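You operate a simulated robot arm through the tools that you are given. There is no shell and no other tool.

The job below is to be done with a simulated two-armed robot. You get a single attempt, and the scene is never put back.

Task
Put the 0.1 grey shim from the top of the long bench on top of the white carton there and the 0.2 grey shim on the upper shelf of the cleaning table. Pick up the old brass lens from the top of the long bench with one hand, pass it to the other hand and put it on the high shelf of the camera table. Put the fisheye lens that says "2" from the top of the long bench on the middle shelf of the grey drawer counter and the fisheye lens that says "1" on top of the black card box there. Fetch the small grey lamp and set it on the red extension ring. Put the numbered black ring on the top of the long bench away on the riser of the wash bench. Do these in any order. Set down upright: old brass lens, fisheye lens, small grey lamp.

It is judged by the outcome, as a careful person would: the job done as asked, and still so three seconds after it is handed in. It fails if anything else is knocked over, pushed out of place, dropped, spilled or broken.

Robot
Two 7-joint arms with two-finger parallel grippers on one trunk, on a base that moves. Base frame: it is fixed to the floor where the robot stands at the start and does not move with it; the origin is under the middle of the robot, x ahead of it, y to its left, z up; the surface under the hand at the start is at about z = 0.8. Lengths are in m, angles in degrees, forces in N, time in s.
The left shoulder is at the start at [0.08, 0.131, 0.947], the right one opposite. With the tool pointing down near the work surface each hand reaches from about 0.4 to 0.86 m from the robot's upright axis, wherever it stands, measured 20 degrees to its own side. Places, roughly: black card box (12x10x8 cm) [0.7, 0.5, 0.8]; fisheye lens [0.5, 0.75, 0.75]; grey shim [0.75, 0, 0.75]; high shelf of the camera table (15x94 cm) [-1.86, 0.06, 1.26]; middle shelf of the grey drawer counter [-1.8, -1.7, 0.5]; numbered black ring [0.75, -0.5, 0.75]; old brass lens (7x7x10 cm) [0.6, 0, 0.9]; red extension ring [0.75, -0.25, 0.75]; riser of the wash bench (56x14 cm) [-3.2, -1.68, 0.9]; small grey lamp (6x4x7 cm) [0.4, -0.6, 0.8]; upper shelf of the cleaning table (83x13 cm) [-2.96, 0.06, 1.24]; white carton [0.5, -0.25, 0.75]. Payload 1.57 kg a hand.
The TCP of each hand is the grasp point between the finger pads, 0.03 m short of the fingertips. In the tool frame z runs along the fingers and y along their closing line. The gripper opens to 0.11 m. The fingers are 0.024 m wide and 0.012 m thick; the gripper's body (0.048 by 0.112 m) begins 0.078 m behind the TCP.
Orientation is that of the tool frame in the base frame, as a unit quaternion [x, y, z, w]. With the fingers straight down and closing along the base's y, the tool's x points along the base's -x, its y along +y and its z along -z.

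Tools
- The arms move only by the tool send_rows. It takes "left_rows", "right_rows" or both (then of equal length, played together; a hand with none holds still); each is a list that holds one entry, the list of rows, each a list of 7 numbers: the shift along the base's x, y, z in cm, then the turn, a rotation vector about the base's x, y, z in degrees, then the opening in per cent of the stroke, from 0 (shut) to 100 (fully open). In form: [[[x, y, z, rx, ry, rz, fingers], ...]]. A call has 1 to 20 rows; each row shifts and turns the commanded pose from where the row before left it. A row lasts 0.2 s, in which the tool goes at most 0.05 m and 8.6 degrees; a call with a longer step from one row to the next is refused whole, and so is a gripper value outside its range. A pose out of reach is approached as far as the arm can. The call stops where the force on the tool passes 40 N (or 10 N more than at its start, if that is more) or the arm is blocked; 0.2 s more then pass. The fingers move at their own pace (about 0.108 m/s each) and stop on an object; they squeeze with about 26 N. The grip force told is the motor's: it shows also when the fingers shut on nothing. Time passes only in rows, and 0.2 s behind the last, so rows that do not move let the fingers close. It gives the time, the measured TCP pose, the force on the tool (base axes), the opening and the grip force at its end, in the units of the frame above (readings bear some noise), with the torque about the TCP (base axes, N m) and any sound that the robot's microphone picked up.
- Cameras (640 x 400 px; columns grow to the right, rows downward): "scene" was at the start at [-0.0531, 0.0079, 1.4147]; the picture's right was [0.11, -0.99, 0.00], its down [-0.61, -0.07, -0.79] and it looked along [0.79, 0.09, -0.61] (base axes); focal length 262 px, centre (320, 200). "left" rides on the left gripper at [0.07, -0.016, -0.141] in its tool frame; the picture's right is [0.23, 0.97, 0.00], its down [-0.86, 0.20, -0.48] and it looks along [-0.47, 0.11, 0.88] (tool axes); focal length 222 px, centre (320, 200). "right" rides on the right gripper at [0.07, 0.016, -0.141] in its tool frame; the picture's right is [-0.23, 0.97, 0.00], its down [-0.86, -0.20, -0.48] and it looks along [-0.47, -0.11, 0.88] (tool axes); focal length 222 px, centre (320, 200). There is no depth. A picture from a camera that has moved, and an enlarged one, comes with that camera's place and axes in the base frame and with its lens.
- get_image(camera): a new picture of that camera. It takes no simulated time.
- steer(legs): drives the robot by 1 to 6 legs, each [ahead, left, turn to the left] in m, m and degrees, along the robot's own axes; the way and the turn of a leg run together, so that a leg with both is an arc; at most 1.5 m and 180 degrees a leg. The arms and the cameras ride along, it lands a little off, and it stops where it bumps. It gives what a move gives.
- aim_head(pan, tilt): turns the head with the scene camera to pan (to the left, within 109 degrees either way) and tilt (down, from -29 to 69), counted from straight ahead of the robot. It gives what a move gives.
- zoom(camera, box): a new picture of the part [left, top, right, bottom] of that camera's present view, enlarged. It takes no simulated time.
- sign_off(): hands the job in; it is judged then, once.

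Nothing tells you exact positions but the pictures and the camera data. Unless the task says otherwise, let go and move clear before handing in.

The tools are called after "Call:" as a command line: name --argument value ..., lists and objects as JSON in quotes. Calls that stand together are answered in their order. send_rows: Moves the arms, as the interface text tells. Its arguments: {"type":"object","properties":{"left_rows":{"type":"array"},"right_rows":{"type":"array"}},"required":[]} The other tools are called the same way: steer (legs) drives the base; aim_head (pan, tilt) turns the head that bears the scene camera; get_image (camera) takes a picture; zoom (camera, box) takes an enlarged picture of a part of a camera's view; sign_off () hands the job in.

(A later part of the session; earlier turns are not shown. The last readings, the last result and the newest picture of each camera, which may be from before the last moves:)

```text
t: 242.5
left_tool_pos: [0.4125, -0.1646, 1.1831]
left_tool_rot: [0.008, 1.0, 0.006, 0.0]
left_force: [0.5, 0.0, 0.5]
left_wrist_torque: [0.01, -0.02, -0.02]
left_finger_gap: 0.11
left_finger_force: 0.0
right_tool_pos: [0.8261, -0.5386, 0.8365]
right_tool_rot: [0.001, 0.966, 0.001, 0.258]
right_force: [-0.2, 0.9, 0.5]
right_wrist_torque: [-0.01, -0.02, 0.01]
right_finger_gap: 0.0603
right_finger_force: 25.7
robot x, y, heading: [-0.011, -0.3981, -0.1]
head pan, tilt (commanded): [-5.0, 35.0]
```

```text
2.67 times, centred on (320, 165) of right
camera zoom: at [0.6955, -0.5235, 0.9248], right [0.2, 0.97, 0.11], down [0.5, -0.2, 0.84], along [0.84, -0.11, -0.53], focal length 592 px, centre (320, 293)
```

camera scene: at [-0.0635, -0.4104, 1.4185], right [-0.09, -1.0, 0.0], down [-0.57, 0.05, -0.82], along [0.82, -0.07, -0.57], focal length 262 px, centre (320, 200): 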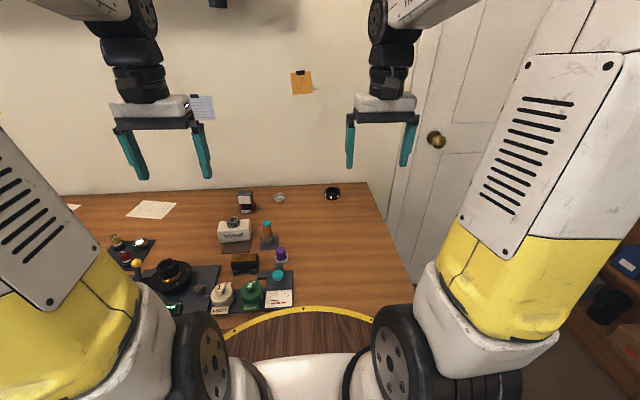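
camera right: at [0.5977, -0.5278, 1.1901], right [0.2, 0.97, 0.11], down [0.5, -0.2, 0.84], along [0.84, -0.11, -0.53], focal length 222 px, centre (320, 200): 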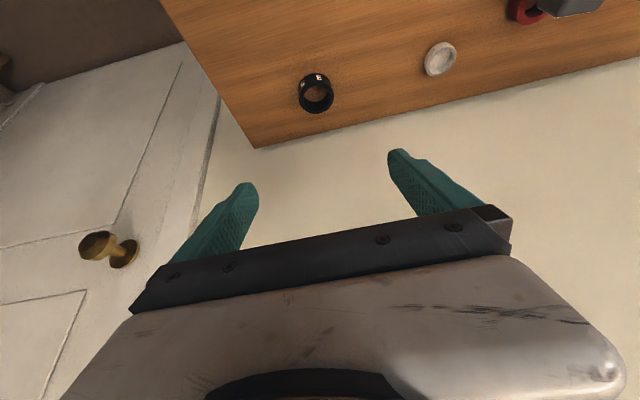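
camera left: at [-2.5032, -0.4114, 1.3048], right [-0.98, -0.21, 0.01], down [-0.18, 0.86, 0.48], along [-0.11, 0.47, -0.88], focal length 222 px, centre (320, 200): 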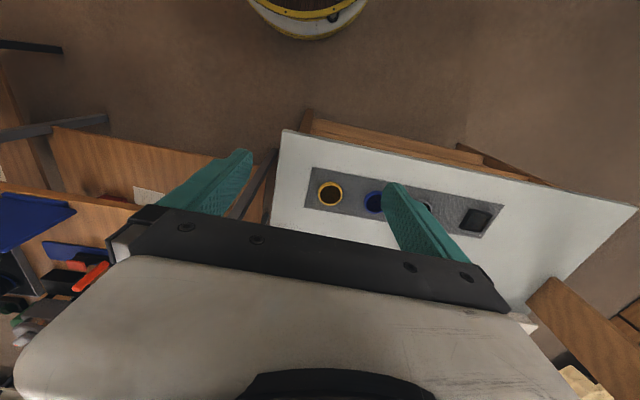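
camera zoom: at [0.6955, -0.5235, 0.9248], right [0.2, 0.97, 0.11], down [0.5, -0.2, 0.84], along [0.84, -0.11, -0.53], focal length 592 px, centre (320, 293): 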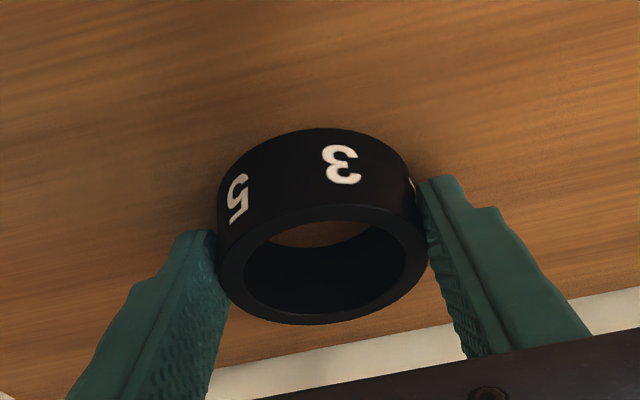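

Gripped. I lift and check it hangs level.

Call:
send_rows --right_rows '[[[0, 0, 0.5, 0, 0, 0, 0], [0, 0, 1.5, 0, 0, 0, 0], [0, 0, 3, 0, 0, 0, 0], [0, 0, 4, 0, 0, 0, 0], [-2, 0, 4, 0, 0, 0, 0], [-3, 0, 3.5, 0, 0, 0, 0], [-3, 0, 3.5, 0, 0, 0, 0], [-3, 0, 3.5, 0, 0, 0, 0], [-3, 0, 3, 0, 0, 0, 0], [-3, 0, 3, 0, 0, 0, 0], [0, 0, 0, 0, 0, 0, 0]]]'

Call:
zoom --camera "right" --box '[220, 90, 420, 240]'

Call:
get_image --camera "scene"

```text
t: 244.9
left_tool_pos: [0.4101, -0.1649, 1.1834]
left_tool_rot: [0.007, 1.0, 0.007, -0.001]
left_force: [0.7, 0.6, 0.2]
left_wrist_torque: [-0.02, -0.03, 0.0]
left_finger_gap: 0.1098
left_finger_force: 0.1
right_tool_pos: [0.6553, -0.5407, 1.1287]
right_tool_rot: [0.002, 0.966, 0.0, 0.258]
right_force: [-0.8, 0.6, -0.3]
right_wrist_torque: [0.0, -0.01, 0.03]
right_finger_gap: 0.0607
right_finger_force: 25.9
robot x, y, heading: [-0.0143, -0.4034, 0.2]
head pan, tilt (commanded): [-5.0, 35.0]
```

```text
2.67 times, centred on (320, 165) of right
camera zoom: at [0.5257, -0.5256, 1.2169], right [0.2, 0.97, 0.11], down [0.5, -0.2, 0.84], along [0.84, -0.11, -0.53], focal length 592 px, centre (320, 293)
```

zoom: 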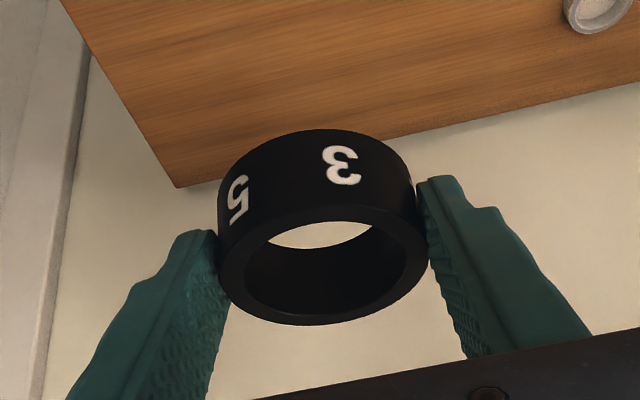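

```text
taken
camera scene: at [-0.0635, -0.4105, 1.4185], right [-0.09, -1.0, 0.0], down [-0.57, 0.05, -0.82], along [0.82, -0.07, -0.57], focal length 262 px, centre (320, 200)
```

scene: 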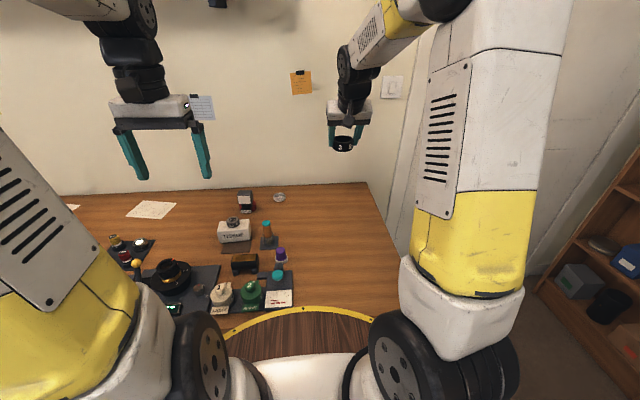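

The ring is held level. Now lens "2": I back off a little and drive left to it.

Call:
steer --legs '[[-0.235, 0, 0], [0, 0.98, 0]]'

Call:
aim_head --pan 10 --tilt 40

Call:
get_image --camera "scene"

Call:
get_image --camera "left"

```text
t: 251.3
left_tool_pos: [0.1737, 0.8019, 1.1856]
left_tool_rot: [0.006, 1.0, 0.006, -0.001]
left_force: [-0.6, -0.2, 0.4]
left_wrist_torque: [0.0, 0.03, 0.0]
left_finger_gap: 0.11
left_finger_force: 0.0
right_tool_pos: [0.422, 0.4254, 1.1285]
right_tool_rot: [-0.002, 0.966, 0.001, 0.259]
right_force: [0.3, -0.6, -0.4]
right_wrist_torque: [-0.02, 0.04, -0.02]
right_finger_gap: 0.0608
right_finger_force: 26.2
robot x, y, heading: [-0.248, 0.5612, 0.2]
head pan, tilt (commanded): [-5.0, 35.0]
```

```text
t: 252.1
left_tool_pos: [0.1736, 0.803, 1.1836]
left_tool_rot: [0.005, 1.0, 0.006, -0.001]
left_force: [-0.6, 0.9, 0.1]
left_wrist_torque: [0.0, 0.01, 0.0]
left_finger_gap: 0.1099
left_finger_force: 0.1
right_tool_pos: [0.4209, 0.4252, 1.1293]
right_tool_rot: [-0.002, 0.966, 0.001, 0.258]
right_force: [-0.1, -0.1, -0.8]
right_wrist_torque: [0.04, 0.04, -0.02]
right_finger_gap: 0.0604
right_finger_force: 26.7
robot x, y, heading: [-0.2519, 0.5674, 0.4]
head pan, tilt (commanded): [10.0, 40.0]
```

```text
taken
camera scene: at [-0.3036, 0.5754, 1.411], right [0.18, -0.98, 0.0], down [-0.63, -0.11, -0.77], along [0.75, 0.14, -0.64], focal length 262 px, centre (320, 200)
```

scene: 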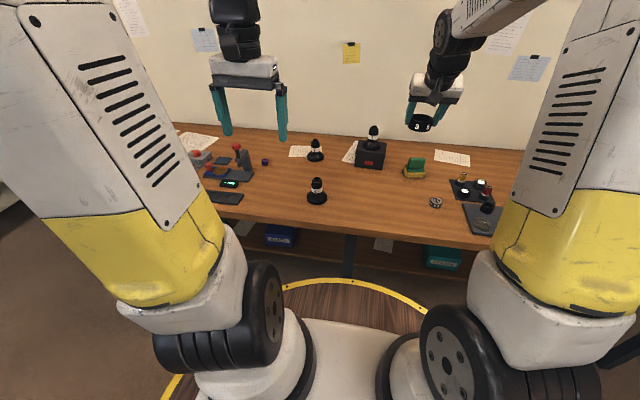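

```text
taken
camera left: at [0.1036, 0.7835, 1.3251], right [-0.22, 0.98, 0.01], down [0.86, 0.19, 0.48], along [0.47, 0.11, -0.88], focal length 222 px, centre (320, 200)
```

left: 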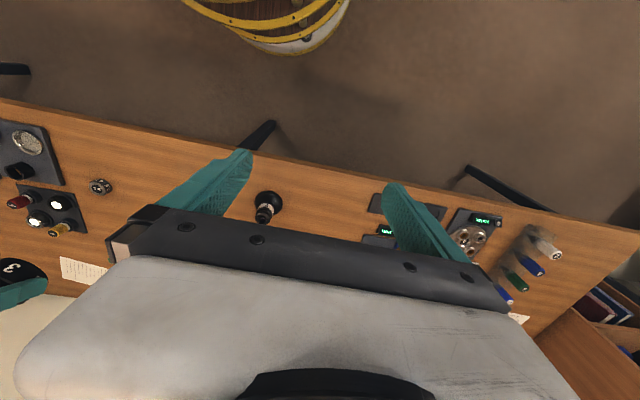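

Lens "2" stands straight ahead at about (0.416, 0.718). I tilt the left hand 45° forward while approaching.

Call:
send_rows --left_rows '[[[2.8, -1.4, -1.5, 0, -7.5, 0, 100], [2.8, -1.4, -1.5, 0, -7.5, 0, 100], [2.8, -1.4, -1.5, 0, -7.5, 0, 100], [2.8, -1.4, -1.5, 0, -7.5, 0, 100], [2.8, -1.4, -1.5, 0, -7.5, 0, 100], [2.8, -1.4, -1.5, 0, -7.5, 0, 100], [0, 0, 0, 0, 0, 0, 100]]]'

Call:
get_image --camera "left"

Call:
zoom --camera "scene" --box '[280, 140, 360, 215]'

```text
t: 253.7
left_tool_pos: [0.3394, 0.7207, 1.0958]
left_tool_rot: [0.002, 0.927, 0.008, 0.375]
left_force: [0.6, -0.9, -0.6]
left_wrist_torque: [0.01, 0.0, 0.01]
left_finger_gap: 0.11
left_finger_force: 0.1
left hand out of reach, approached as far as the arm can: row 6
right_tool_pos: [0.4226, 0.4242, 1.1277]
right_tool_rot: [-0.002, 0.966, 0.0, 0.258]
right_force: [-0.3, -0.1, -0.6]
right_wrist_torque: [0.02, 0.02, 0.03]
right_finger_gap: 0.0603
right_finger_force: 25.8
robot x, y, heading: [-0.2485, 0.562, 0.2]
head pan, tilt (commanded): [10.0, 40.0]
```

```text
taken
camera left: at [0.1906, 0.7015, 1.1497], right [-0.17, 0.98, -0.14], down [0.28, 0.18, 0.94], along [0.94, 0.12, -0.31], focal length 222 px, centre (320, 200)
```

left: 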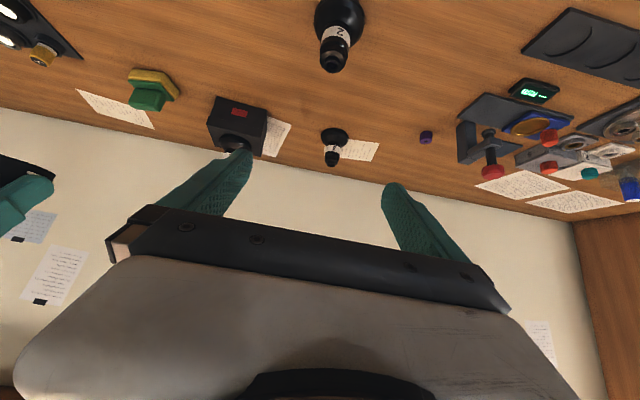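

```text
5.33 times, centred on (320, 178) of scene
camera zoom: at [-0.3037, 0.5754, 1.411], right [0.18, -0.98, 0.0], down [-0.63, -0.11, -0.77], along [0.75, 0.14, -0.64], focal length 1396 px, centre (320, 320)
```

zoom: 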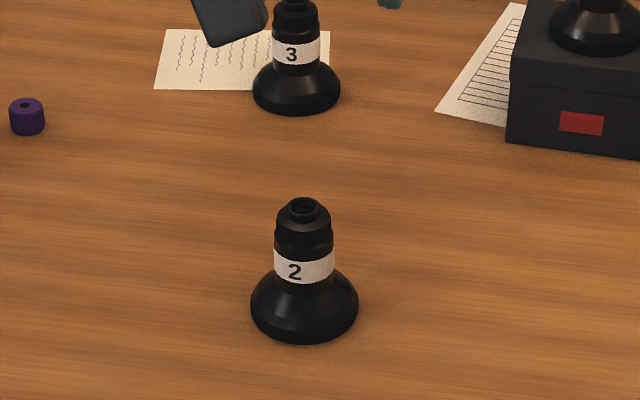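

Label "2" confirmed; its axis is at (0.419, 0.7165). I lower the tilted hand toward its neck.

Call:
send_rows --left_rows '[[[1.2, -0.1, -3.8, 0, 0, 0, 100], [1.2, -0.1, -3.8, 0, 0, 0, 100], [1.2, -0.1, -3.8, 0, 0, 0, 100], [1.2, -0.1, -3.8, 0, 0, 0, 100], [0, 0, 0, 0, 0, 0, 100]]]'

Call:
get_image --camera "left"

```text
t: 254.9
left_tool_pos: [0.3847, 0.716, 0.9461]
left_tool_rot: [0.002, 0.924, 0.008, 0.383]
left_force: [0.3, -0.1, -0.1]
left_wrist_torque: [-0.04, 0.03, 0.03]
left_finger_gap: 0.1101
left_finger_force: 0.1
right_tool_pos: [0.4213, 0.4255, 1.1293]
right_tool_rot: [-0.002, 0.966, 0.001, 0.257]
right_force: [-0.4, -0.3, -1.5]
right_wrist_torque: [0.02, 0.02, -0.02]
right_finger_gap: 0.0605
right_finger_force: 26.0
robot x, y, heading: [-0.2503, 0.5631, 0.3]
head pan, tilt (commanded): [10.0, 40.0]
```

```text
taken
camera left: at [0.2352, 0.6983, 0.9959], right [-0.16, 0.98, -0.15], down [0.27, 0.19, 0.95], along [0.95, 0.11, -0.29], focal length 222 px, centre (320, 200)
```

left: 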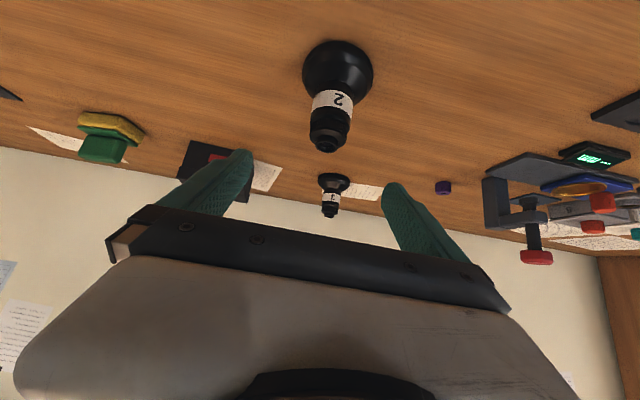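

Call:
send_rows --left_rows '[[[1.7, 0.1, -3.8, 0, 0, 0, 100], [1.7, 0.1, -3.8, 0, 0, 0, 100], [0, 0, 0, 0, 0, 0, 100]]]'

Call:
zoom --camera "left" --box '[200, 40, 440, 240]'

Call:
zoom --camera "scene" --box '[270, 130, 370, 220]'

```text
t: 255.7
left_tool_pos: [0.4196, 0.7183, 0.869]
left_tool_rot: [0.003, 0.924, 0.007, 0.382]
left_force: [0.4, 0.0, 0.2]
left_wrist_torque: [0.01, 0.04, 0.01]
left_finger_gap: 0.1099
left_finger_force: 0.1
right_tool_pos: [0.4223, 0.4262, 1.1293]
right_tool_rot: [-0.002, 0.966, 0.002, 0.258]
right_force: [-0.8, -0.4, -0.3]
right_wrist_torque: [0.05, 0.02, -0.02]
right_finger_gap: 0.0604
right_finger_force: 25.9
robot x, y, heading: [-0.2523, 0.5601, 0.4]
head pan, tilt (commanded): [10.0, 40.0]
```

```text
2.00 times, centred on (320, 140) of left
camera zoom: at [0.2695, 0.7013, 0.9192], right [-0.16, 0.98, -0.14], down [0.27, 0.18, 0.95], along [0.95, 0.11, -0.29], focal length 444 px, centre (320, 320)
```

zoom: 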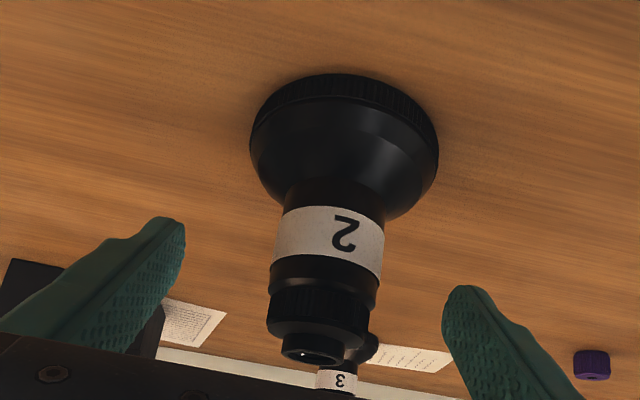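

```text
4.44 times, centred on (320, 175) of scene
camera zoom: at [-0.3037, 0.5754, 1.411], right [0.18, -0.98, 0.0], down [-0.63, -0.11, -0.77], along [0.75, 0.14, -0.64], focal length 1163 px, centre (320, 311)
```

zoom: 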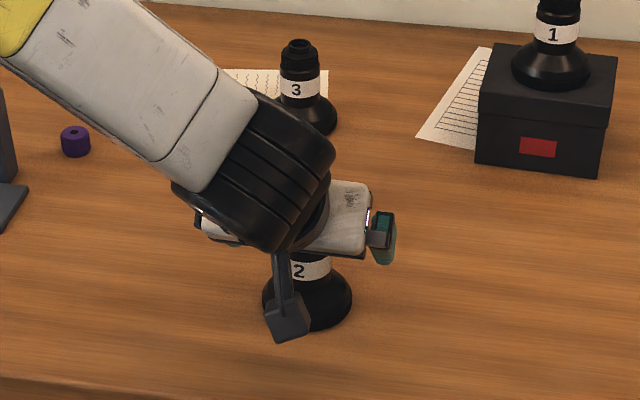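

The fingers straddle the neck at the label band. I close and lift.

Call:
send_rows --left_rows '[[[0, 0, 0, 0, 0, 0, 50], [0, 0, 0, 0, 0, 0, 0], [0, 0, 0, 0, 0, 0, 0], [0, 0, 0, 0, 0, 0, 0], [0, 0, 0, 0, 0, 0, 0]]]'

Call:
zoom --camera "left" --box '[200, 40, 440, 240]'

```text
t: 256.9
left_tool_pos: [0.4183, 0.72, 0.8688]
left_tool_rot: [0.003, 0.924, 0.007, 0.382]
left_force: [0.0, 0.2, -0.1]
left_wrist_torque: [-0.08, -0.03, 0.03]
left_finger_gap: 0.038
left_finger_force: 26.1
right_tool_pos: [0.4216, 0.425, 1.1287]
right_tool_rot: [-0.002, 0.966, 0.002, 0.259]
right_force: [-0.6, 0.2, -0.7]
right_wrist_torque: [0.0, -0.03, 0.0]
right_finger_gap: 0.0605
right_finger_force: 26.0
robot x, y, heading: [-0.248, 0.5607, 0.4]
head pan, tilt (commanded): [10.0, 40.0]
```

```text
2.00 times, centred on (320, 140) of left
camera zoom: at [0.2694, 0.7013, 0.9194], right [-0.16, 0.98, -0.15], down [0.27, 0.18, 0.95], along [0.95, 0.11, -0.29], focal length 444 px, centre (320, 320)
```

zoom: 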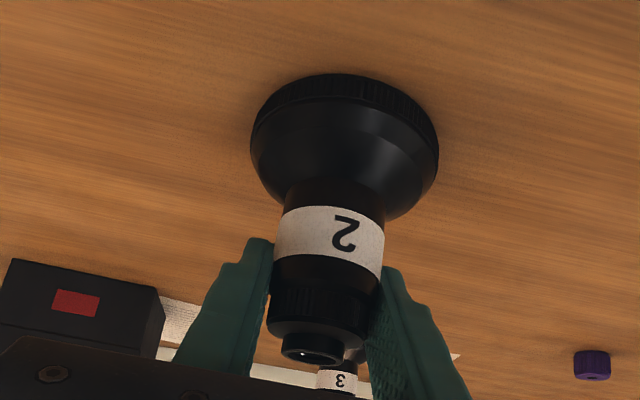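

Call:
send_rows --left_rows '[[[0, 0, 0.5, 0, 0, 0, 0], [0, 0, 2, 0, 0, 0, 0], [0, 0, 4, 0, 0, 0, 0], [0, 0, 4, 0, 0, 0, 0], [0, 0, 4, 0, 0, 0, 0], [0, 0, 4, 0, 0, 0, 0], [0, 0, 3, 0, 0, 0, 0], [0, 0, 0, 0, 0, 0, 0]]]'

Call:
get_image --camera "scene"

Call:
zoom --camera "left" --box '[200, 40, 440, 240]'

```text
t: 258.7
left_tool_pos: [0.4212, 0.7179, 1.0847]
left_tool_rot: [0.003, 0.924, 0.007, 0.382]
left_force: [-0.1, -0.9, -2.3]
left_wrist_torque: [0.0, 0.0, 0.04]
left_finger_gap: 0.0378
left_finger_force: 26.4
right_tool_pos: [0.4208, 0.4249, 1.1289]
right_tool_rot: [-0.001, 0.966, 0.001, 0.257]
right_force: [-0.3, 0.3, -0.6]
right_wrist_torque: [0.03, 0.01, -0.02]
right_finger_gap: 0.0604
right_finger_force: 25.5
robot x, y, heading: [-0.2493, 0.5651, 0.1]
head pan, tilt (commanded): [10.0, 40.0]
```

```text
taken
camera scene: at [-0.3036, 0.5754, 1.411], right [0.18, -0.98, 0.0], down [-0.63, -0.11, -0.77], along [0.75, 0.14, -0.64], focal length 262 px, centre (320, 200)
```

scene: 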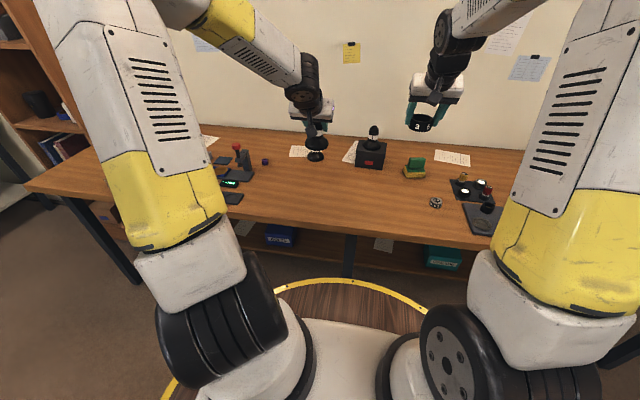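

```text
2.00 times, centred on (320, 140) of left
camera zoom: at [0.2713, 0.7009, 1.1344], right [-0.16, 0.98, -0.15], down [0.27, 0.19, 0.95], along [0.95, 0.11, -0.29], focal length 444 px, centre (320, 320)
```

zoom: 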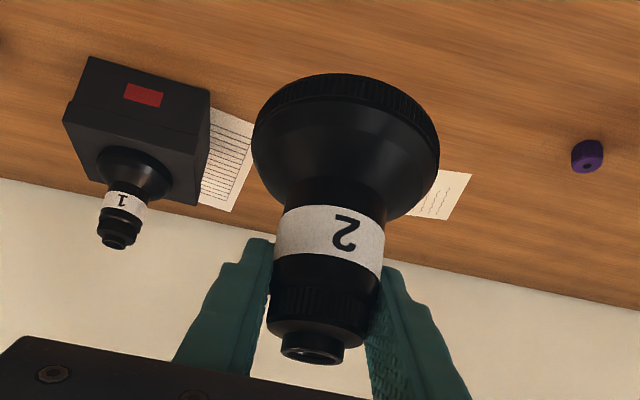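

Both items are held securely. I drive back into the aisle toward the drawer counter.

Call:
steer --legs '[[0, -1.34, 0], [-1.5, 0, 0], [0, 0.165, 0]]'

Call:
aim_head --pan -95 --tilt 35

Call:
get_image --camera "scene"

```text
t: 273.4
left_tool_pos: [-1.0615, -0.4671, 1.0836]
left_tool_rot: [0.01, 0.924, 0.004, 0.382]
left_force: [-0.2, 0.5, -0.9]
left_wrist_torque: [-0.02, -0.03, 0.01]
left_finger_gap: 0.0376
left_finger_force: 25.3
right_tool_pos: [-1.0668, -0.7586, 1.1288]
right_tool_rot: [0.007, 0.966, -0.001, 0.259]
right_force: [-1.4, -1.0, -0.1]
right_wrist_torque: [0.02, 0.01, -0.02]
right_finger_gap: 0.0603
right_finger_force: 26.5
robot x, y, heading: [-1.7388, -0.6104, -0.8]
head pan, tilt (commanded): [10.0, 40.0]
```

```text
t: 275.3
left_tool_pos: [-1.0613, -0.4671, 1.0837]
left_tool_rot: [0.011, 0.924, 0.004, 0.382]
left_force: [0.0, 0.4, -0.8]
left_wrist_torque: [-0.02, -0.01, -0.01]
left_finger_gap: 0.0375
left_finger_force: 25.8
right_tool_pos: [-1.0661, -0.7592, 1.1292]
right_tool_rot: [0.008, 0.966, -0.001, 0.258]
right_force: [0.3, -0.2, -0.4]
right_wrist_torque: [0.01, -0.01, -0.01]
right_finger_gap: 0.0609
right_finger_force: 26.4
robot x, y, heading: [-1.731, -0.6056, -0.8]
head pan, tilt (commanded): [-95.0, 35.0]
```

```text
taken
camera scene: at [-1.881, -0.6971, 1.4185], right [-0.99, 0.1, 0.0], down [0.06, 0.57, -0.82], along [-0.08, -0.81, -0.57], focal length 262 px, centre (320, 200)
```

scene: 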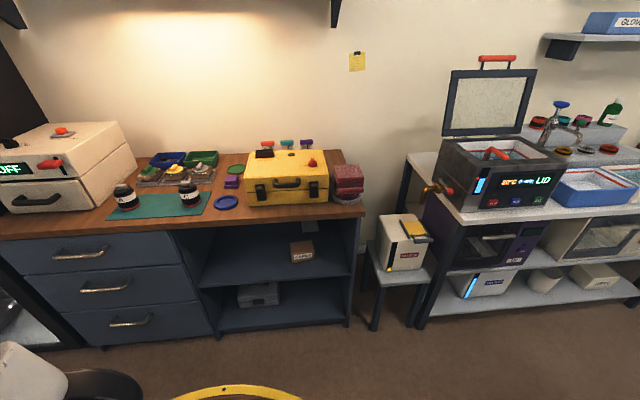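

I see the counter's open bay: the middle shelf at z ≈ 0.51, x from -1.47 to -2.09, front edge at y ≈ -1.42, with a cardboard box near x ≈ -1.88. The left part (x ≈ -1.65) is free. I turn to face it.

Call:
steer --legs '[[0, 0, -89.2], [0, -0.065, 0]]'

Call:
aim_head --pan 0 --tilt 40

Call:
get_image --camera "scene"

Call:
get_image --camera "left"

```text
t: 280.0
left_tool_pos: [-1.6361, -1.2788, 1.0842]
left_tool_rot: [0.651, 0.655, -0.263, 0.277]
left_force: [1.0, -0.2, -1.5]
left_wrist_torque: [0.02, 0.03, 0.01]
left_finger_gap: 0.0377
left_finger_force: 26.1
right_tool_pos: [-1.9299, -1.2821, 1.1295]
right_tool_rot: [0.678, 0.688, -0.182, 0.185]
right_force: [0.2, -0.2, -0.1]
right_wrist_torque: [0.03, 0.0, 0.02]
right_finger_gap: 0.0602
right_finger_force: 26.1
robot x, y, heading: [-1.7996, -0.6124, -89.4]
head pan, tilt (commanded): [-95.0, 35.0]
```

```text
t: 281.7
left_tool_pos: [-1.637, -1.278, 1.0835]
left_tool_rot: [0.651, 0.656, -0.263, 0.277]
left_force: [0.4, 0.1, -1.2]
left_wrist_torque: [-0.05, -0.02, 0.0]
left_finger_gap: 0.038
left_finger_force: 26.1
right_tool_pos: [-1.9298, -1.2818, 1.1292]
right_tool_rot: [0.678, 0.688, -0.181, 0.184]
right_force: [0.2, -0.2, -0.2]
right_wrist_torque: [0.0, 0.0, -0.04]
right_finger_gap: 0.0608
right_finger_force: 26.6
robot x, y, heading: [-1.7994, -0.6127, -89.4]
head pan, tilt (commanded): [0.0, 40.0]
```

```text
taken
camera scene: at [-1.8005, -0.558, 1.411], right [-1.0, -0.02, 0.0], down [-0.01, 0.64, -0.77], along [0.01, -0.77, -0.64], focal length 262 px, centre (320, 200)
```

scene: 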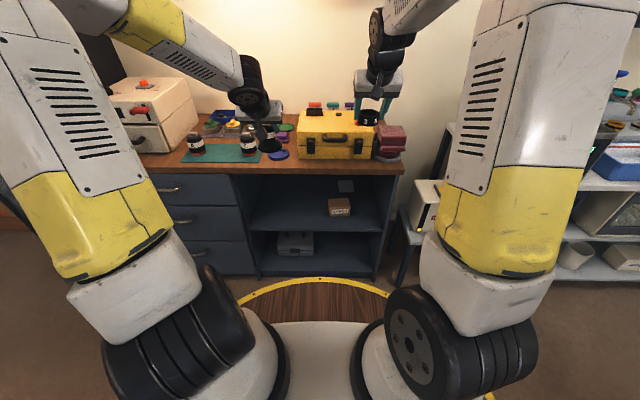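

```text
taken
camera left: at [-1.6559, -1.1298, 1.134], right [0.97, 0.17, -0.15], down [0.19, -0.27, 0.95], along [0.12, -0.95, -0.29], focal length 222 px, centre (320, 200)
```

left: 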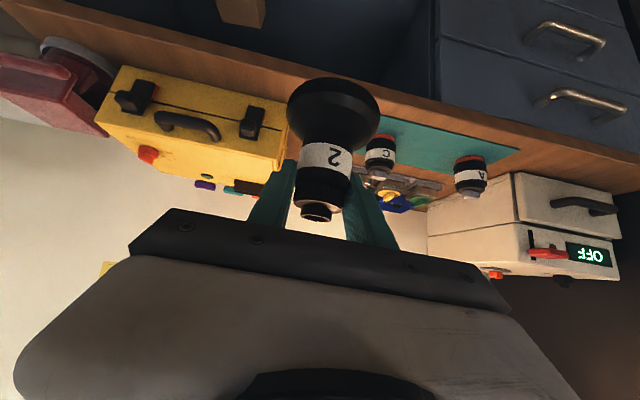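

Call:
zoom --camera "scene" --box '[220, 140, 400, 290]'

```text
2.67 times, centred on (310, 215) of scene
camera zoom: at [-1.8005, -0.558, 1.411], right [-1.0, -0.02, 0.0], down [-0.01, 0.64, -0.77], along [0.01, -0.77, -0.64], focal length 698 px, centre (347, 160)
```

zoom: 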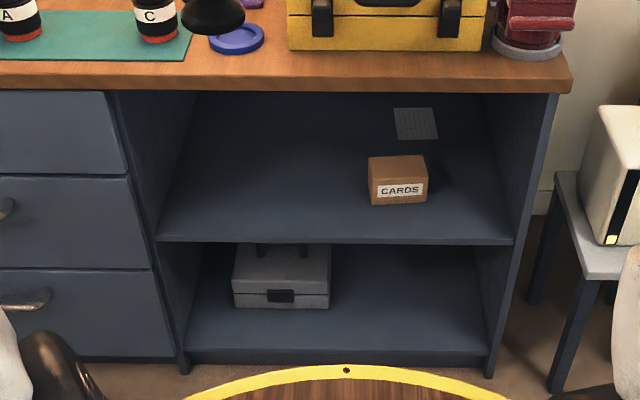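

The shelf's left half is empty. I lower the lens in front of the counter, watching the arm's clearance to my own base.

Call:
send_rows --left_rows '[[[0, 0, -4, 0, 0, 0, 0], [0, 0, -4.4, 0, 0, 0, 0], [0, 0, -4.4, 0, 0, 0, 0], [0, 0, -4.4, 0, 0, 0, 0], [0, 0, -4.4, 0, 0, 0, 0], [0, 0, -4.4, 0, 0, 0, 0], [0, 0, 0, 0, 0, 0, 0]]]'

Call:
get_image --camera "scene"

Call:
get_image --camera "left"

```text
t: 283.3
left_tool_pos: [-1.6376, -1.2778, 0.8261]
left_tool_rot: [0.652, 0.655, -0.263, 0.277]
left_force: [0.8, 0.4, -1.5]
left_wrist_torque: [0.01, -0.03, 0.0]
left_finger_gap: 0.0377
left_finger_force: 26.1
right_tool_pos: [-1.9298, -1.2814, 1.13]
right_tool_rot: [0.679, 0.688, -0.18, 0.184]
right_force: [-0.5, 0.4, 0.5]
right_wrist_torque: [0.0, 0.0, -0.01]
right_finger_gap: 0.0604
right_finger_force: 25.8
robot x, y, heading: [-1.8001, -0.608, -89.0]
head pan, tilt (commanded): [0.0, 40.0]
```

```text
taken
camera scene: at [-1.8005, -0.558, 1.411], right [-1.0, -0.02, 0.0], down [-0.01, 0.64, -0.77], along [0.01, -0.77, -0.64], focal length 262 px, centre (320, 200)
```

scene: 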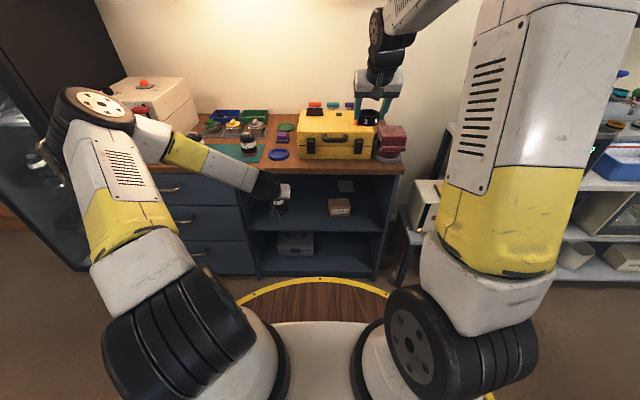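

```text
taken
camera left: at [-1.6569, -1.1305, 0.8754], right [0.97, 0.17, -0.15], down [0.19, -0.26, 0.95], along [0.12, -0.95, -0.29], focal length 222 px, centre (320, 200)
```

left: 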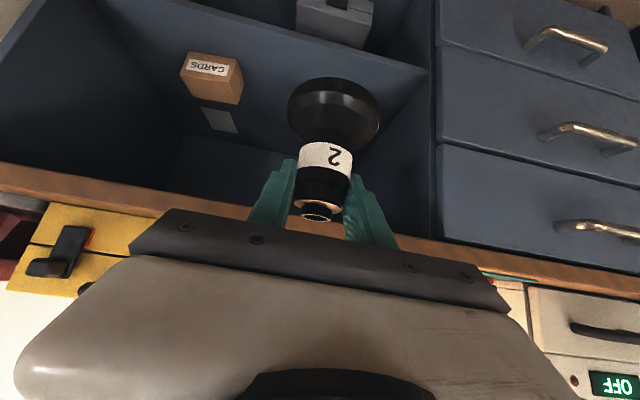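

Call:
send_rows --left_rows '[[[0, 0, -4.4, 0, 0, 0, 0], [0, 0, -4.4, 0, 0, 0, 0], [0, 0, -4.4, 0, 0, 0, 0], [0, 0, -4.4, 0, 0, 0, 0], [0, 0, -4.0, 0, 0, 0, 0], [0, 0, 0, 0, 0, 0, 0]]]'

Call:
get_image --camera "scene"

Call:
get_image --camera "left"

```text
t: 284.7
left_tool_pos: [-1.6352, -1.2787, 0.6705]
left_tool_rot: [0.651, 0.656, -0.262, 0.278]
left_force: [-0.1, -0.9, -1.7]
left_wrist_torque: [0.0, -0.01, 0.01]
left_finger_gap: 0.0377
left_finger_force: 25.6
left hand out of reach, approached as far as the arm can: row 4, 5
right_tool_pos: [-1.9297, -1.2832, 1.1295]
right_tool_rot: [0.678, 0.688, -0.181, 0.185]
right_force: [0.1, 0.9, -0.2]
right_wrist_torque: [0.02, 0.01, 0.01]
right_finger_gap: 0.0604
right_finger_force: 25.7
robot x, y, heading: [-1.8005, -0.6116, -88.9]
head pan, tilt (commanded): [0.0, 40.0]
```

```text
taken
camera scene: at [-1.8005, -0.558, 1.411], right [-1.0, -0.02, 0.0], down [-0.01, 0.64, -0.77], along [0.01, -0.77, -0.64], focal length 262 px, centre (320, 200)
```

scene: 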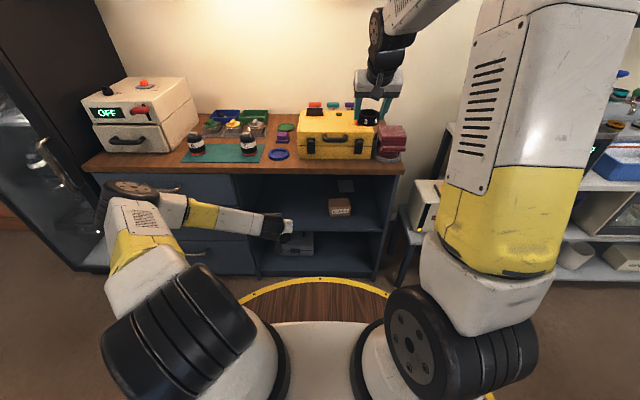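

```text
taken
camera left: at [-1.654, -1.1304, 0.7202], right [0.97, 0.17, -0.14], down [0.19, -0.27, 0.95], along [0.12, -0.95, -0.29], focal length 222 px, centre (320, 200)
```

left: 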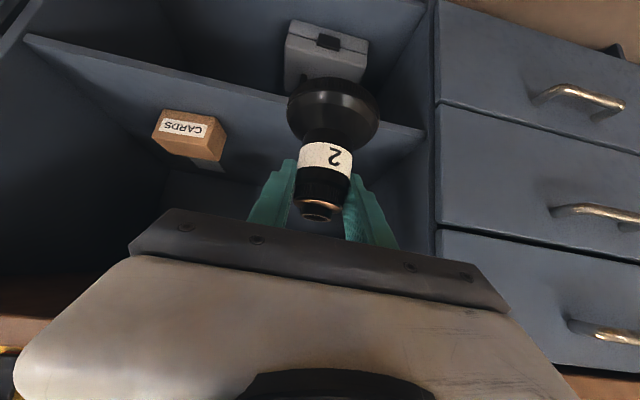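

The arm can't get lower this close in. I back the base up 12 cm, extend the arm and try lowering again.

Call:
steer --legs '[[-0.12, 0, 0]]'

Call:
send_rows --left_rows '[[[0, -3, 0, 0, 0, 0, 0], [0, -3, 0, 0, 0, 0, 0], [0, -3, 0, 0, 0, 0, 0], [0, -2.5, 0, 0, 0, 0, 0], [0, 0, 0, 0, 0, 0, 0]]]'

Call:
get_image --camera "scene"

```text
t: 286.0
left_tool_pos: [-1.6368, -1.16, 0.6694]
left_tool_rot: [0.651, 0.655, -0.264, 0.277]
left_force: [-0.3, 0.1, -1.4]
left_wrist_torque: [0.03, -0.02, -0.02]
left_finger_gap: 0.0377
left_finger_force: 26.0
right_tool_pos: [-1.9311, -1.1624, 1.1289]
right_tool_rot: [0.679, 0.688, -0.181, 0.183]
right_force: [0.0, -0.7, -0.5]
right_wrist_torque: [0.03, -0.03, -0.01]
right_finger_gap: 0.0605
right_finger_force: 26.3
robot x, y, heading: [-1.803, -0.4937, -89.1]
head pan, tilt (commanded): [0.0, 40.0]
```

```text
t: 287.2
left_tool_pos: [-1.6365, -1.2759, 0.6691]
left_tool_rot: [0.651, 0.656, -0.263, 0.277]
left_force: [-0.3, 0.2, -1.8]
left_wrist_torque: [0.0, 0.0, -0.03]
left_finger_gap: 0.0374
left_finger_force: 25.9
right_tool_pos: [-1.9324, -1.1632, 1.1296]
right_tool_rot: [0.678, 0.688, -0.181, 0.184]
right_force: [-0.2, -0.1, 0.0]
right_wrist_torque: [0.02, 0.0, 0.0]
right_finger_gap: 0.0605
right_finger_force: 26.1
robot x, y, heading: [-1.805, -0.4979, -88.9]
head pan, tilt (commanded): [0.0, 40.0]
```

```text
taken
camera scene: at [-1.8024, -0.4396, 1.411], right [-1.0, -0.02, 0.0], down [-0.01, 0.64, -0.77], along [0.01, -0.77, -0.64], focal length 262 px, centre (320, 200)
```

scene: 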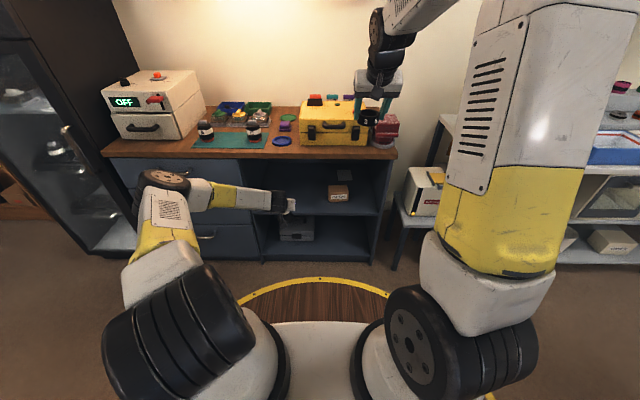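

Call:
send_rows --left_rows '[[[0, 0, -2.5, 0, 0, 0, 0], [0, 0, -2.5, 0, 0, 0, 0], [0, 0, -1.5, 0, 0, 0, 0], [0, 0, 0, 0, 0, 0, 0]]]'

Call:
get_image --camera "left"

Call:
zoom --camera "scene" --box '[220, 140, 400, 280]'

```text
t: 288.2
left_tool_pos: [-1.6359, -1.2742, 0.6031]
left_tool_rot: [0.652, 0.655, -0.263, 0.277]
left_force: [0.3, -0.2, -1.2]
left_wrist_torque: [0.02, 0.0, -0.04]
left_finger_gap: 0.0375
left_finger_force: 26.5
right_tool_pos: [-1.932, -1.1629, 1.1277]
right_tool_rot: [0.678, 0.688, -0.181, 0.185]
right_force: [-0.1, -0.1, -0.1]
right_wrist_torque: [0.0, 0.0, -0.01]
right_finger_gap: 0.0604
right_finger_force: 26.3
robot x, y, heading: [-1.7992, -0.4922, -89.1]
head pan, tilt (commanded): [0.0, 40.0]
```

```text
taken
camera left: at [-1.6557, -1.1264, 0.6547], right [0.97, 0.17, -0.15], down [0.19, -0.27, 0.95], along [0.12, -0.95, -0.29], focal length 222 px, centre (320, 200)
```

left: 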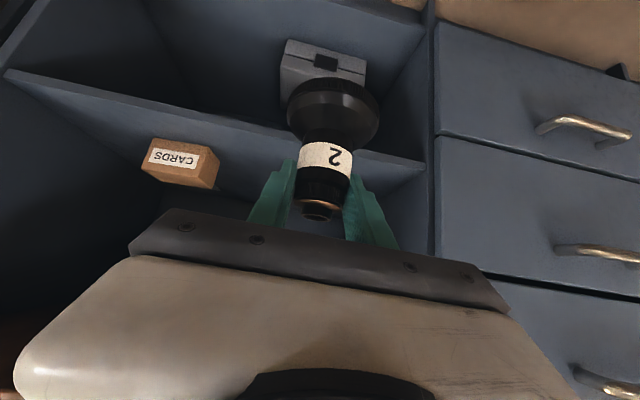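

```text
2.86 times, centred on (310, 210) of scene
camera zoom: at [-1.8024, -0.4396, 1.411], right [-1.0, -0.02, 0.0], down [-0.01, 0.64, -0.77], along [0.01, -0.77, -0.64], focal length 748 px, centre (349, 171)
```

zoom: 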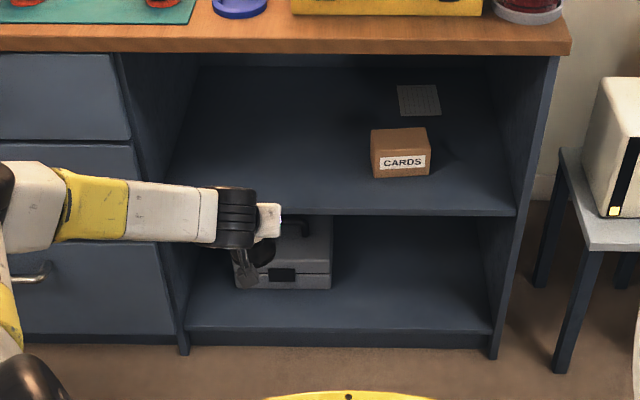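

Lowered to z = 0.60. The shelf is at z ≈ 0.49 with its edge at y ≈ -1.418. I drive forward 12 cm, then extend the lens into the bay.

Call:
steer --legs '[[0.12, 0, 0]]'

Call:
get_image --camera "left"

Call:
get_image --camera "scene"

```text
t: 289.4
left_tool_pos: [-1.6333, -1.3948, 0.6047]
left_tool_rot: [0.651, 0.656, -0.263, 0.277]
left_force: [-0.8, 0.3, -2.3]
left_wrist_torque: [0.02, 0.01, 0.01]
left_finger_gap: 0.0375
left_finger_force: 26.2
right_tool_pos: [-1.9283, -1.2856, 1.1284]
right_tool_rot: [0.678, 0.689, -0.181, 0.184]
right_force: [0.0, 0.2, -0.4]
right_wrist_torque: [0.01, -0.02, 0.0]
right_finger_gap: 0.0607
right_finger_force: 26.0
robot x, y, heading: [-1.8008, -0.612, -88.9]
head pan, tilt (commanded): [0.0, 40.0]
```

```text
taken
camera left: at [-1.6526, -1.2468, 0.6549], right [0.97, 0.17, -0.15], down [0.19, -0.27, 0.95], along [0.13, -0.95, -0.29], focal length 222 px, centre (320, 200)
```

left: 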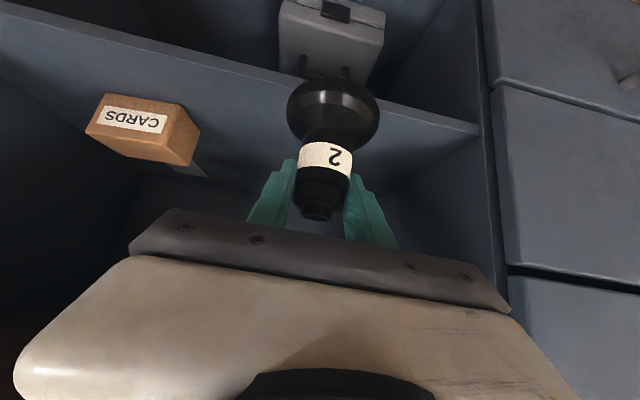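

```text
taken
camera scene: at [-1.8004, -0.5602, 1.411], right [-1.0, -0.02, 0.0], down [-0.01, 0.64, -0.77], along [0.01, -0.77, -0.64], focal length 262 px, centre (320, 200)
```

scene: 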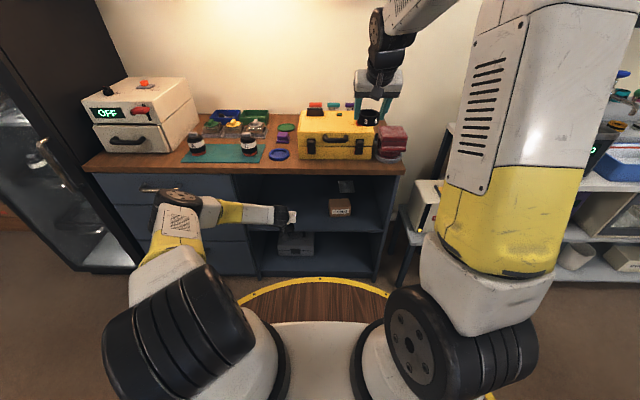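

Call:
send_rows --left_rows '[[[0, -3, 0, 0, 0, 0, 0], [0, -3, 0, 0, 0, 0, 0], [0, -3, 0, 0, 0, 0, 0], [0, -1, 0, 0, 0, 0, 0], [0, 0, 0, 0, 0, 0, 0]]]'

Call:
get_image --camera "left"

Call:
zoom --camera "scene" --box '[220, 140, 400, 280]'

```text
t: 290.6
left_tool_pos: [-1.6327, -1.4947, 0.6032]
left_tool_rot: [0.651, 0.656, -0.263, 0.277]
left_force: [-0.5, -0.2, -2.0]
left_wrist_torque: [-0.04, -0.02, -0.04]
left_finger_gap: 0.0375
left_finger_force: 26.0
right_tool_pos: [-1.929, -1.2838, 1.1306]
right_tool_rot: [0.678, 0.689, -0.18, 0.184]
right_force: [-0.4, 0.4, -0.7]
right_wrist_torque: [0.01, 0.01, 0.0]
right_finger_gap: 0.0604
right_finger_force: 26.3
robot x, y, heading: [-1.7992, -0.6124, -88.7]
head pan, tilt (commanded): [0.0, 40.0]
```

```text
taken
camera left: at [-1.6513, -1.348, 0.6546], right [0.97, 0.17, -0.14], down [0.19, -0.27, 0.95], along [0.13, -0.95, -0.29], focal length 222 px, centre (320, 200)
```

left: 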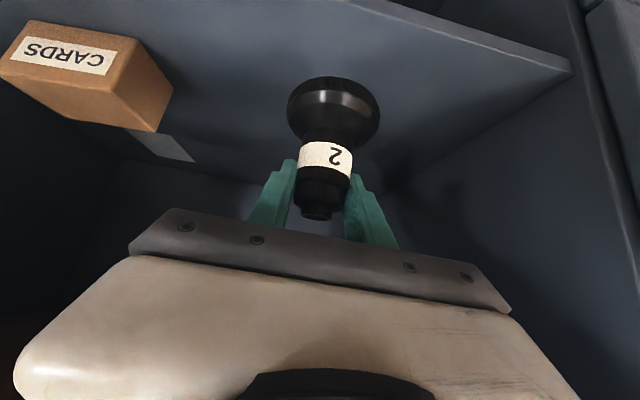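

```text
2.86 times, centred on (310, 210) of scene
camera zoom: at [-1.8004, -0.5603, 1.411], right [-1.0, -0.02, 0.0], down [-0.01, 0.64, -0.77], along [0.01, -0.77, -0.64], focal length 748 px, centre (349, 171)
```

zoom: 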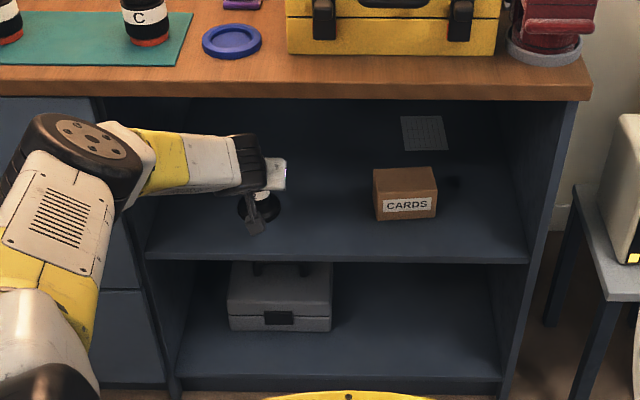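

The lens is inside the bay over the shelf. I lower it gently.

Call:
send_rows --left_rows '[[[0, 0, -1.5, 0, 0, 0, 0], [0, 0, -1, 0, 0, 0, 0], [0, 0, -0.5, 0, 0, 0, 0], [0, 0, 0, 0, 0, 0, 0]]]'

Call:
zoom --camera "left" --box '[200, 40, 440, 240]'

```text
t: 291.6
left_tool_pos: [-1.632, -1.496, 0.5745]
left_tool_rot: [0.651, 0.656, -0.263, 0.277]
left_force: [0.1, -0.1, -1.2]
left_wrist_torque: [-0.02, -0.01, 0.0]
left_finger_gap: 0.0375
left_finger_force: 26.2
right_tool_pos: [-1.9288, -1.2845, 1.1285]
right_tool_rot: [0.678, 0.689, -0.18, 0.184]
right_force: [-0.6, 0.8, -0.7]
right_wrist_torque: [0.03, 0.03, 0.01]
right_finger_gap: 0.0605
right_finger_force: 25.6
robot x, y, heading: [-1.7993, -0.614, -89.1]
head pan, tilt (commanded): [0.0, 40.0]
```

```text
2.00 times, centred on (320, 140) of left
camera zoom: at [-1.6518, -1.347, 0.6249], right [0.97, 0.17, -0.15], down [0.19, -0.27, 0.95], along [0.13, -0.95, -0.29], focal length 444 px, centre (320, 320)
```

zoom: 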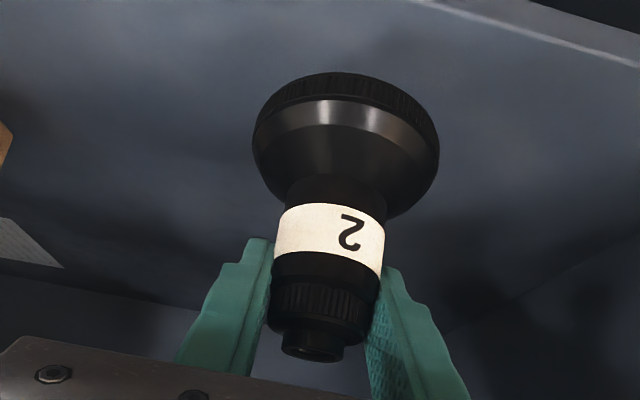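

Call:
send_rows --left_rows '[[[0, 0, -0.3, 0, 0, 0, 0], [0, 0, -0.3, 0, 0, 0, 0], [0, 0, -0.2, 0, 0, 0, 0], [0, 0, 0, 0, 0, 0, 0]]]'

```text
t: 292.6
left_tool_pos: [-1.6327, -1.4955, 0.5652]
left_tool_rot: [0.651, 0.656, -0.263, 0.278]
left_force: [0.1, 0.1, -1.6]
left_wrist_torque: [-0.01, 0.02, 0.01]
left_finger_gap: 0.0375
left_finger_force: 26.2
right_tool_pos: [-1.9287, -1.2853, 1.1285]
right_tool_rot: [0.678, 0.689, -0.18, 0.184]
right_force: [-0.1, 0.0, -0.4]
right_wrist_torque: [0.01, -0.01, 0.0]
right_finger_gap: 0.0604
right_finger_force: 25.6
robot x, y, heading: [-1.801, -0.6148, -88.7]
head pan, tilt (commanded): [0.0, 40.0]
```

Call:
send_rows --left_rows '[[[0, 0, -0.2, 0, 0, 0, 0], [0, 0, -0.2, 0, 0, 0, 0], [0, 0, 0, 0, 0, 0, 0]]]'

```text
t: 293.4
left_tool_pos: [-1.6338, -1.4963, 0.5628]
left_tool_rot: [0.65, 0.656, -0.263, 0.278]
left_force: [0.0, -0.3, -1.7]
left_wrist_torque: [0.0, -0.01, 0.03]
left_finger_gap: 0.0374
left_finger_force: 25.7
right_tool_pos: [-1.9289, -1.2844, 1.1297]
right_tool_rot: [0.678, 0.689, -0.18, 0.184]
right_force: [-0.2, -0.1, -1.5]
right_wrist_torque: [0.01, -0.01, -0.02]
right_finger_gap: 0.0605
right_finger_force: 26.5
robot x, y, heading: [-1.7981, -0.6128, -88.7]
head pan, tilt (commanded): [0.0, 40.0]
```

Call:
send_rows --left_rows '[[[0, 0, -0.2, 0, 0, 0, 0], [0, 0, -0.2, 0, 0, 0, 0], [0, 0, 0, 0, 0, 0, 0]]]'

Call:
zoom --camera "scene" --box '[240, 180, 340, 250]'

```text
t: 294.2
left_tool_pos: [-1.6326, -1.4947, 0.5589]
left_tool_rot: [0.651, 0.656, -0.263, 0.277]
left_force: [-0.3, -0.1, -1.9]
left_wrist_torque: [-0.02, -0.04, -0.02]
left_finger_gap: 0.0374
left_finger_force: 26.0
right_tool_pos: [-1.9287, -1.2837, 1.1292]
right_tool_rot: [0.678, 0.689, -0.18, 0.184]
right_force: [-0.2, 0.1, -0.4]
right_wrist_torque: [-0.02, 0.01, 0.01]
right_finger_gap: 0.0606
right_finger_force: 26.4
robot x, y, heading: [-1.8021, -0.6124, -88.7]
head pan, tilt (commanded): [0.0, 40.0]
```

```text
5.71 times, centred on (290, 215) of scene
camera zoom: at [-1.8004, -0.5603, 1.411], right [-1.0, -0.02, 0.0], down [-0.01, 0.64, -0.77], along [0.01, -0.77, -0.64], focal length 1496 px, centre (491, 114)
```

zoom: 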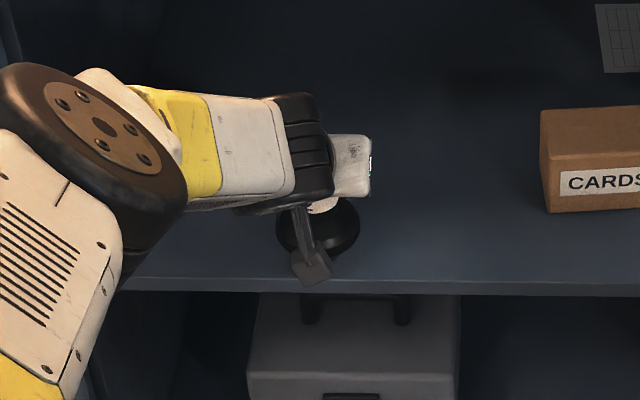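

Call:
send_rows --left_rows '[[[0, 0, -0.2, 0, 0, 0, 0], [0, 0, -0.2, 0, 0, 0, 0], [0, 0, 0, 0, 0, 0, 0]]]'

```text
t: 295.0
left_tool_pos: [-1.6314, -1.4946, 0.5542]
left_tool_rot: [0.651, 0.655, -0.264, 0.277]
left_force: [-0.4, -0.6, -1.7]
left_wrist_torque: [0.0, -0.01, 0.03]
left_finger_gap: 0.0374
left_finger_force: 25.9
right_tool_pos: [-1.929, -1.2852, 1.129]
right_tool_rot: [0.678, 0.689, -0.18, 0.184]
right_force: [-0.4, -0.4, -1.7]
right_wrist_torque: [0.0, 0.01, -0.02]
right_finger_gap: 0.0604
right_finger_force: 25.9
robot x, y, heading: [-1.7974, -0.6114, -89.1]
head pan, tilt (commanded): [0.0, 40.0]
```

Call:
send_rows --left_rows '[[[0, 0, -0.2, 0, 0, 0, 0], [0, 0, -0.2, 0, 0, 0, 0], [0, 0, 0, 0, 0, 0, 0]]]'

```text
t: 295.8
left_tool_pos: [-1.6334, -1.4958, 0.5502]
left_tool_rot: [0.651, 0.656, -0.263, 0.278]
left_force: [0.0, -0.2, -1.0]
left_wrist_torque: [0.01, 0.03, -0.03]
left_finger_gap: 0.0372
left_finger_force: 26.7
right_tool_pos: [-1.9286, -1.285, 1.1294]
right_tool_rot: [0.678, 0.688, -0.181, 0.184]
right_force: [-0.4, 0.0, -0.6]
right_wrist_torque: [0.02, 0.02, 0.0]
right_finger_gap: 0.0601
right_finger_force: 25.9
robot x, y, heading: [-1.7994, -0.6133, -88.9]
head pan, tilt (commanded): [0.0, 40.0]
```

Call:
send_rows --left_rows '[[[0, 0, -0.2, 0, 0, 0, 0], [0, 0, -0.2, 0, 0, 0, 0], [0, 0, 0, 0, 0, 0, 0]]]'

Call:
zoom --camera "left" --box '[240, 50, 440, 190]'

```text
t: 296.6
left_tool_pos: [-1.634, -1.4953, 0.5461]
left_tool_rot: [0.65, 0.656, -0.263, 0.278]
left_force: [-0.3, -0.3, -2.5]
left_wrist_torque: [0.05, -0.03, 0.01]
left_finger_gap: 0.037
left_finger_force: 26.2
right_tool_pos: [-1.9289, -1.2858, 1.1288]
right_tool_rot: [0.677, 0.689, -0.181, 0.184]
right_force: [0.5, -0.3, -0.8]
right_wrist_torque: [0.02, 0.01, 0.0]
right_finger_gap: 0.0604
right_finger_force: 25.8
robot x, y, heading: [-1.7993, -0.6113, -88.9]
head pan, tilt (commanded): [0.0, 40.0]
```

```text
2.86 times, centred on (340, 120) of left
camera zoom: at [-1.6534, -1.3468, 0.597], right [0.97, 0.17, -0.14], down [0.19, -0.27, 0.95], along [0.13, -0.95, -0.29], focal length 635 px, centre (263, 429)
```

zoom: 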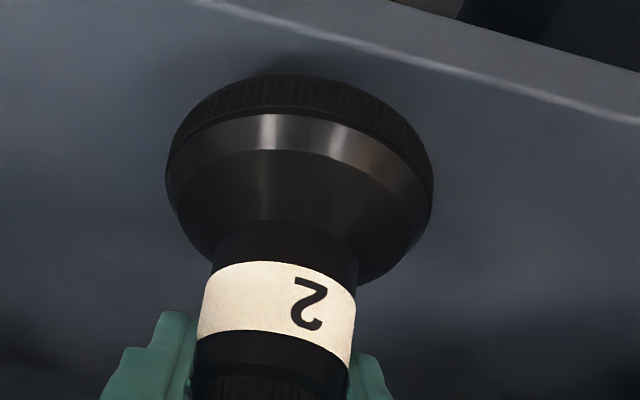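

Call:
send_rows --left_rows '[[[0, 0, -0.2, 0, 0, 0, 0], [0, 0, -0.2, 0, 0, 0, 0], [0, 0, 0, 0, 0, 0, 0]]]'

```text
t: 297.4
left_tool_pos: [-1.6335, -1.495, 0.5426]
left_tool_rot: [0.652, 0.655, -0.264, 0.276]
left_force: [0.0, 1.1, -2.7]
left_wrist_torque: [-0.01, -0.03, 0.01]
left_finger_gap: 0.0372
left_finger_force: 25.7
right_tool_pos: [-1.9282, -1.2858, 1.1292]
right_tool_rot: [0.678, 0.688, -0.18, 0.184]
right_force: [0.2, -0.3, -0.7]
right_wrist_torque: [0.04, 0.0, 0.03]
right_finger_gap: 0.0605
right_finger_force: 26.6
robot x, y, heading: [-1.8006, -0.6123, -89.1]
head pan, tilt (commanded): [0.0, 40.0]
```

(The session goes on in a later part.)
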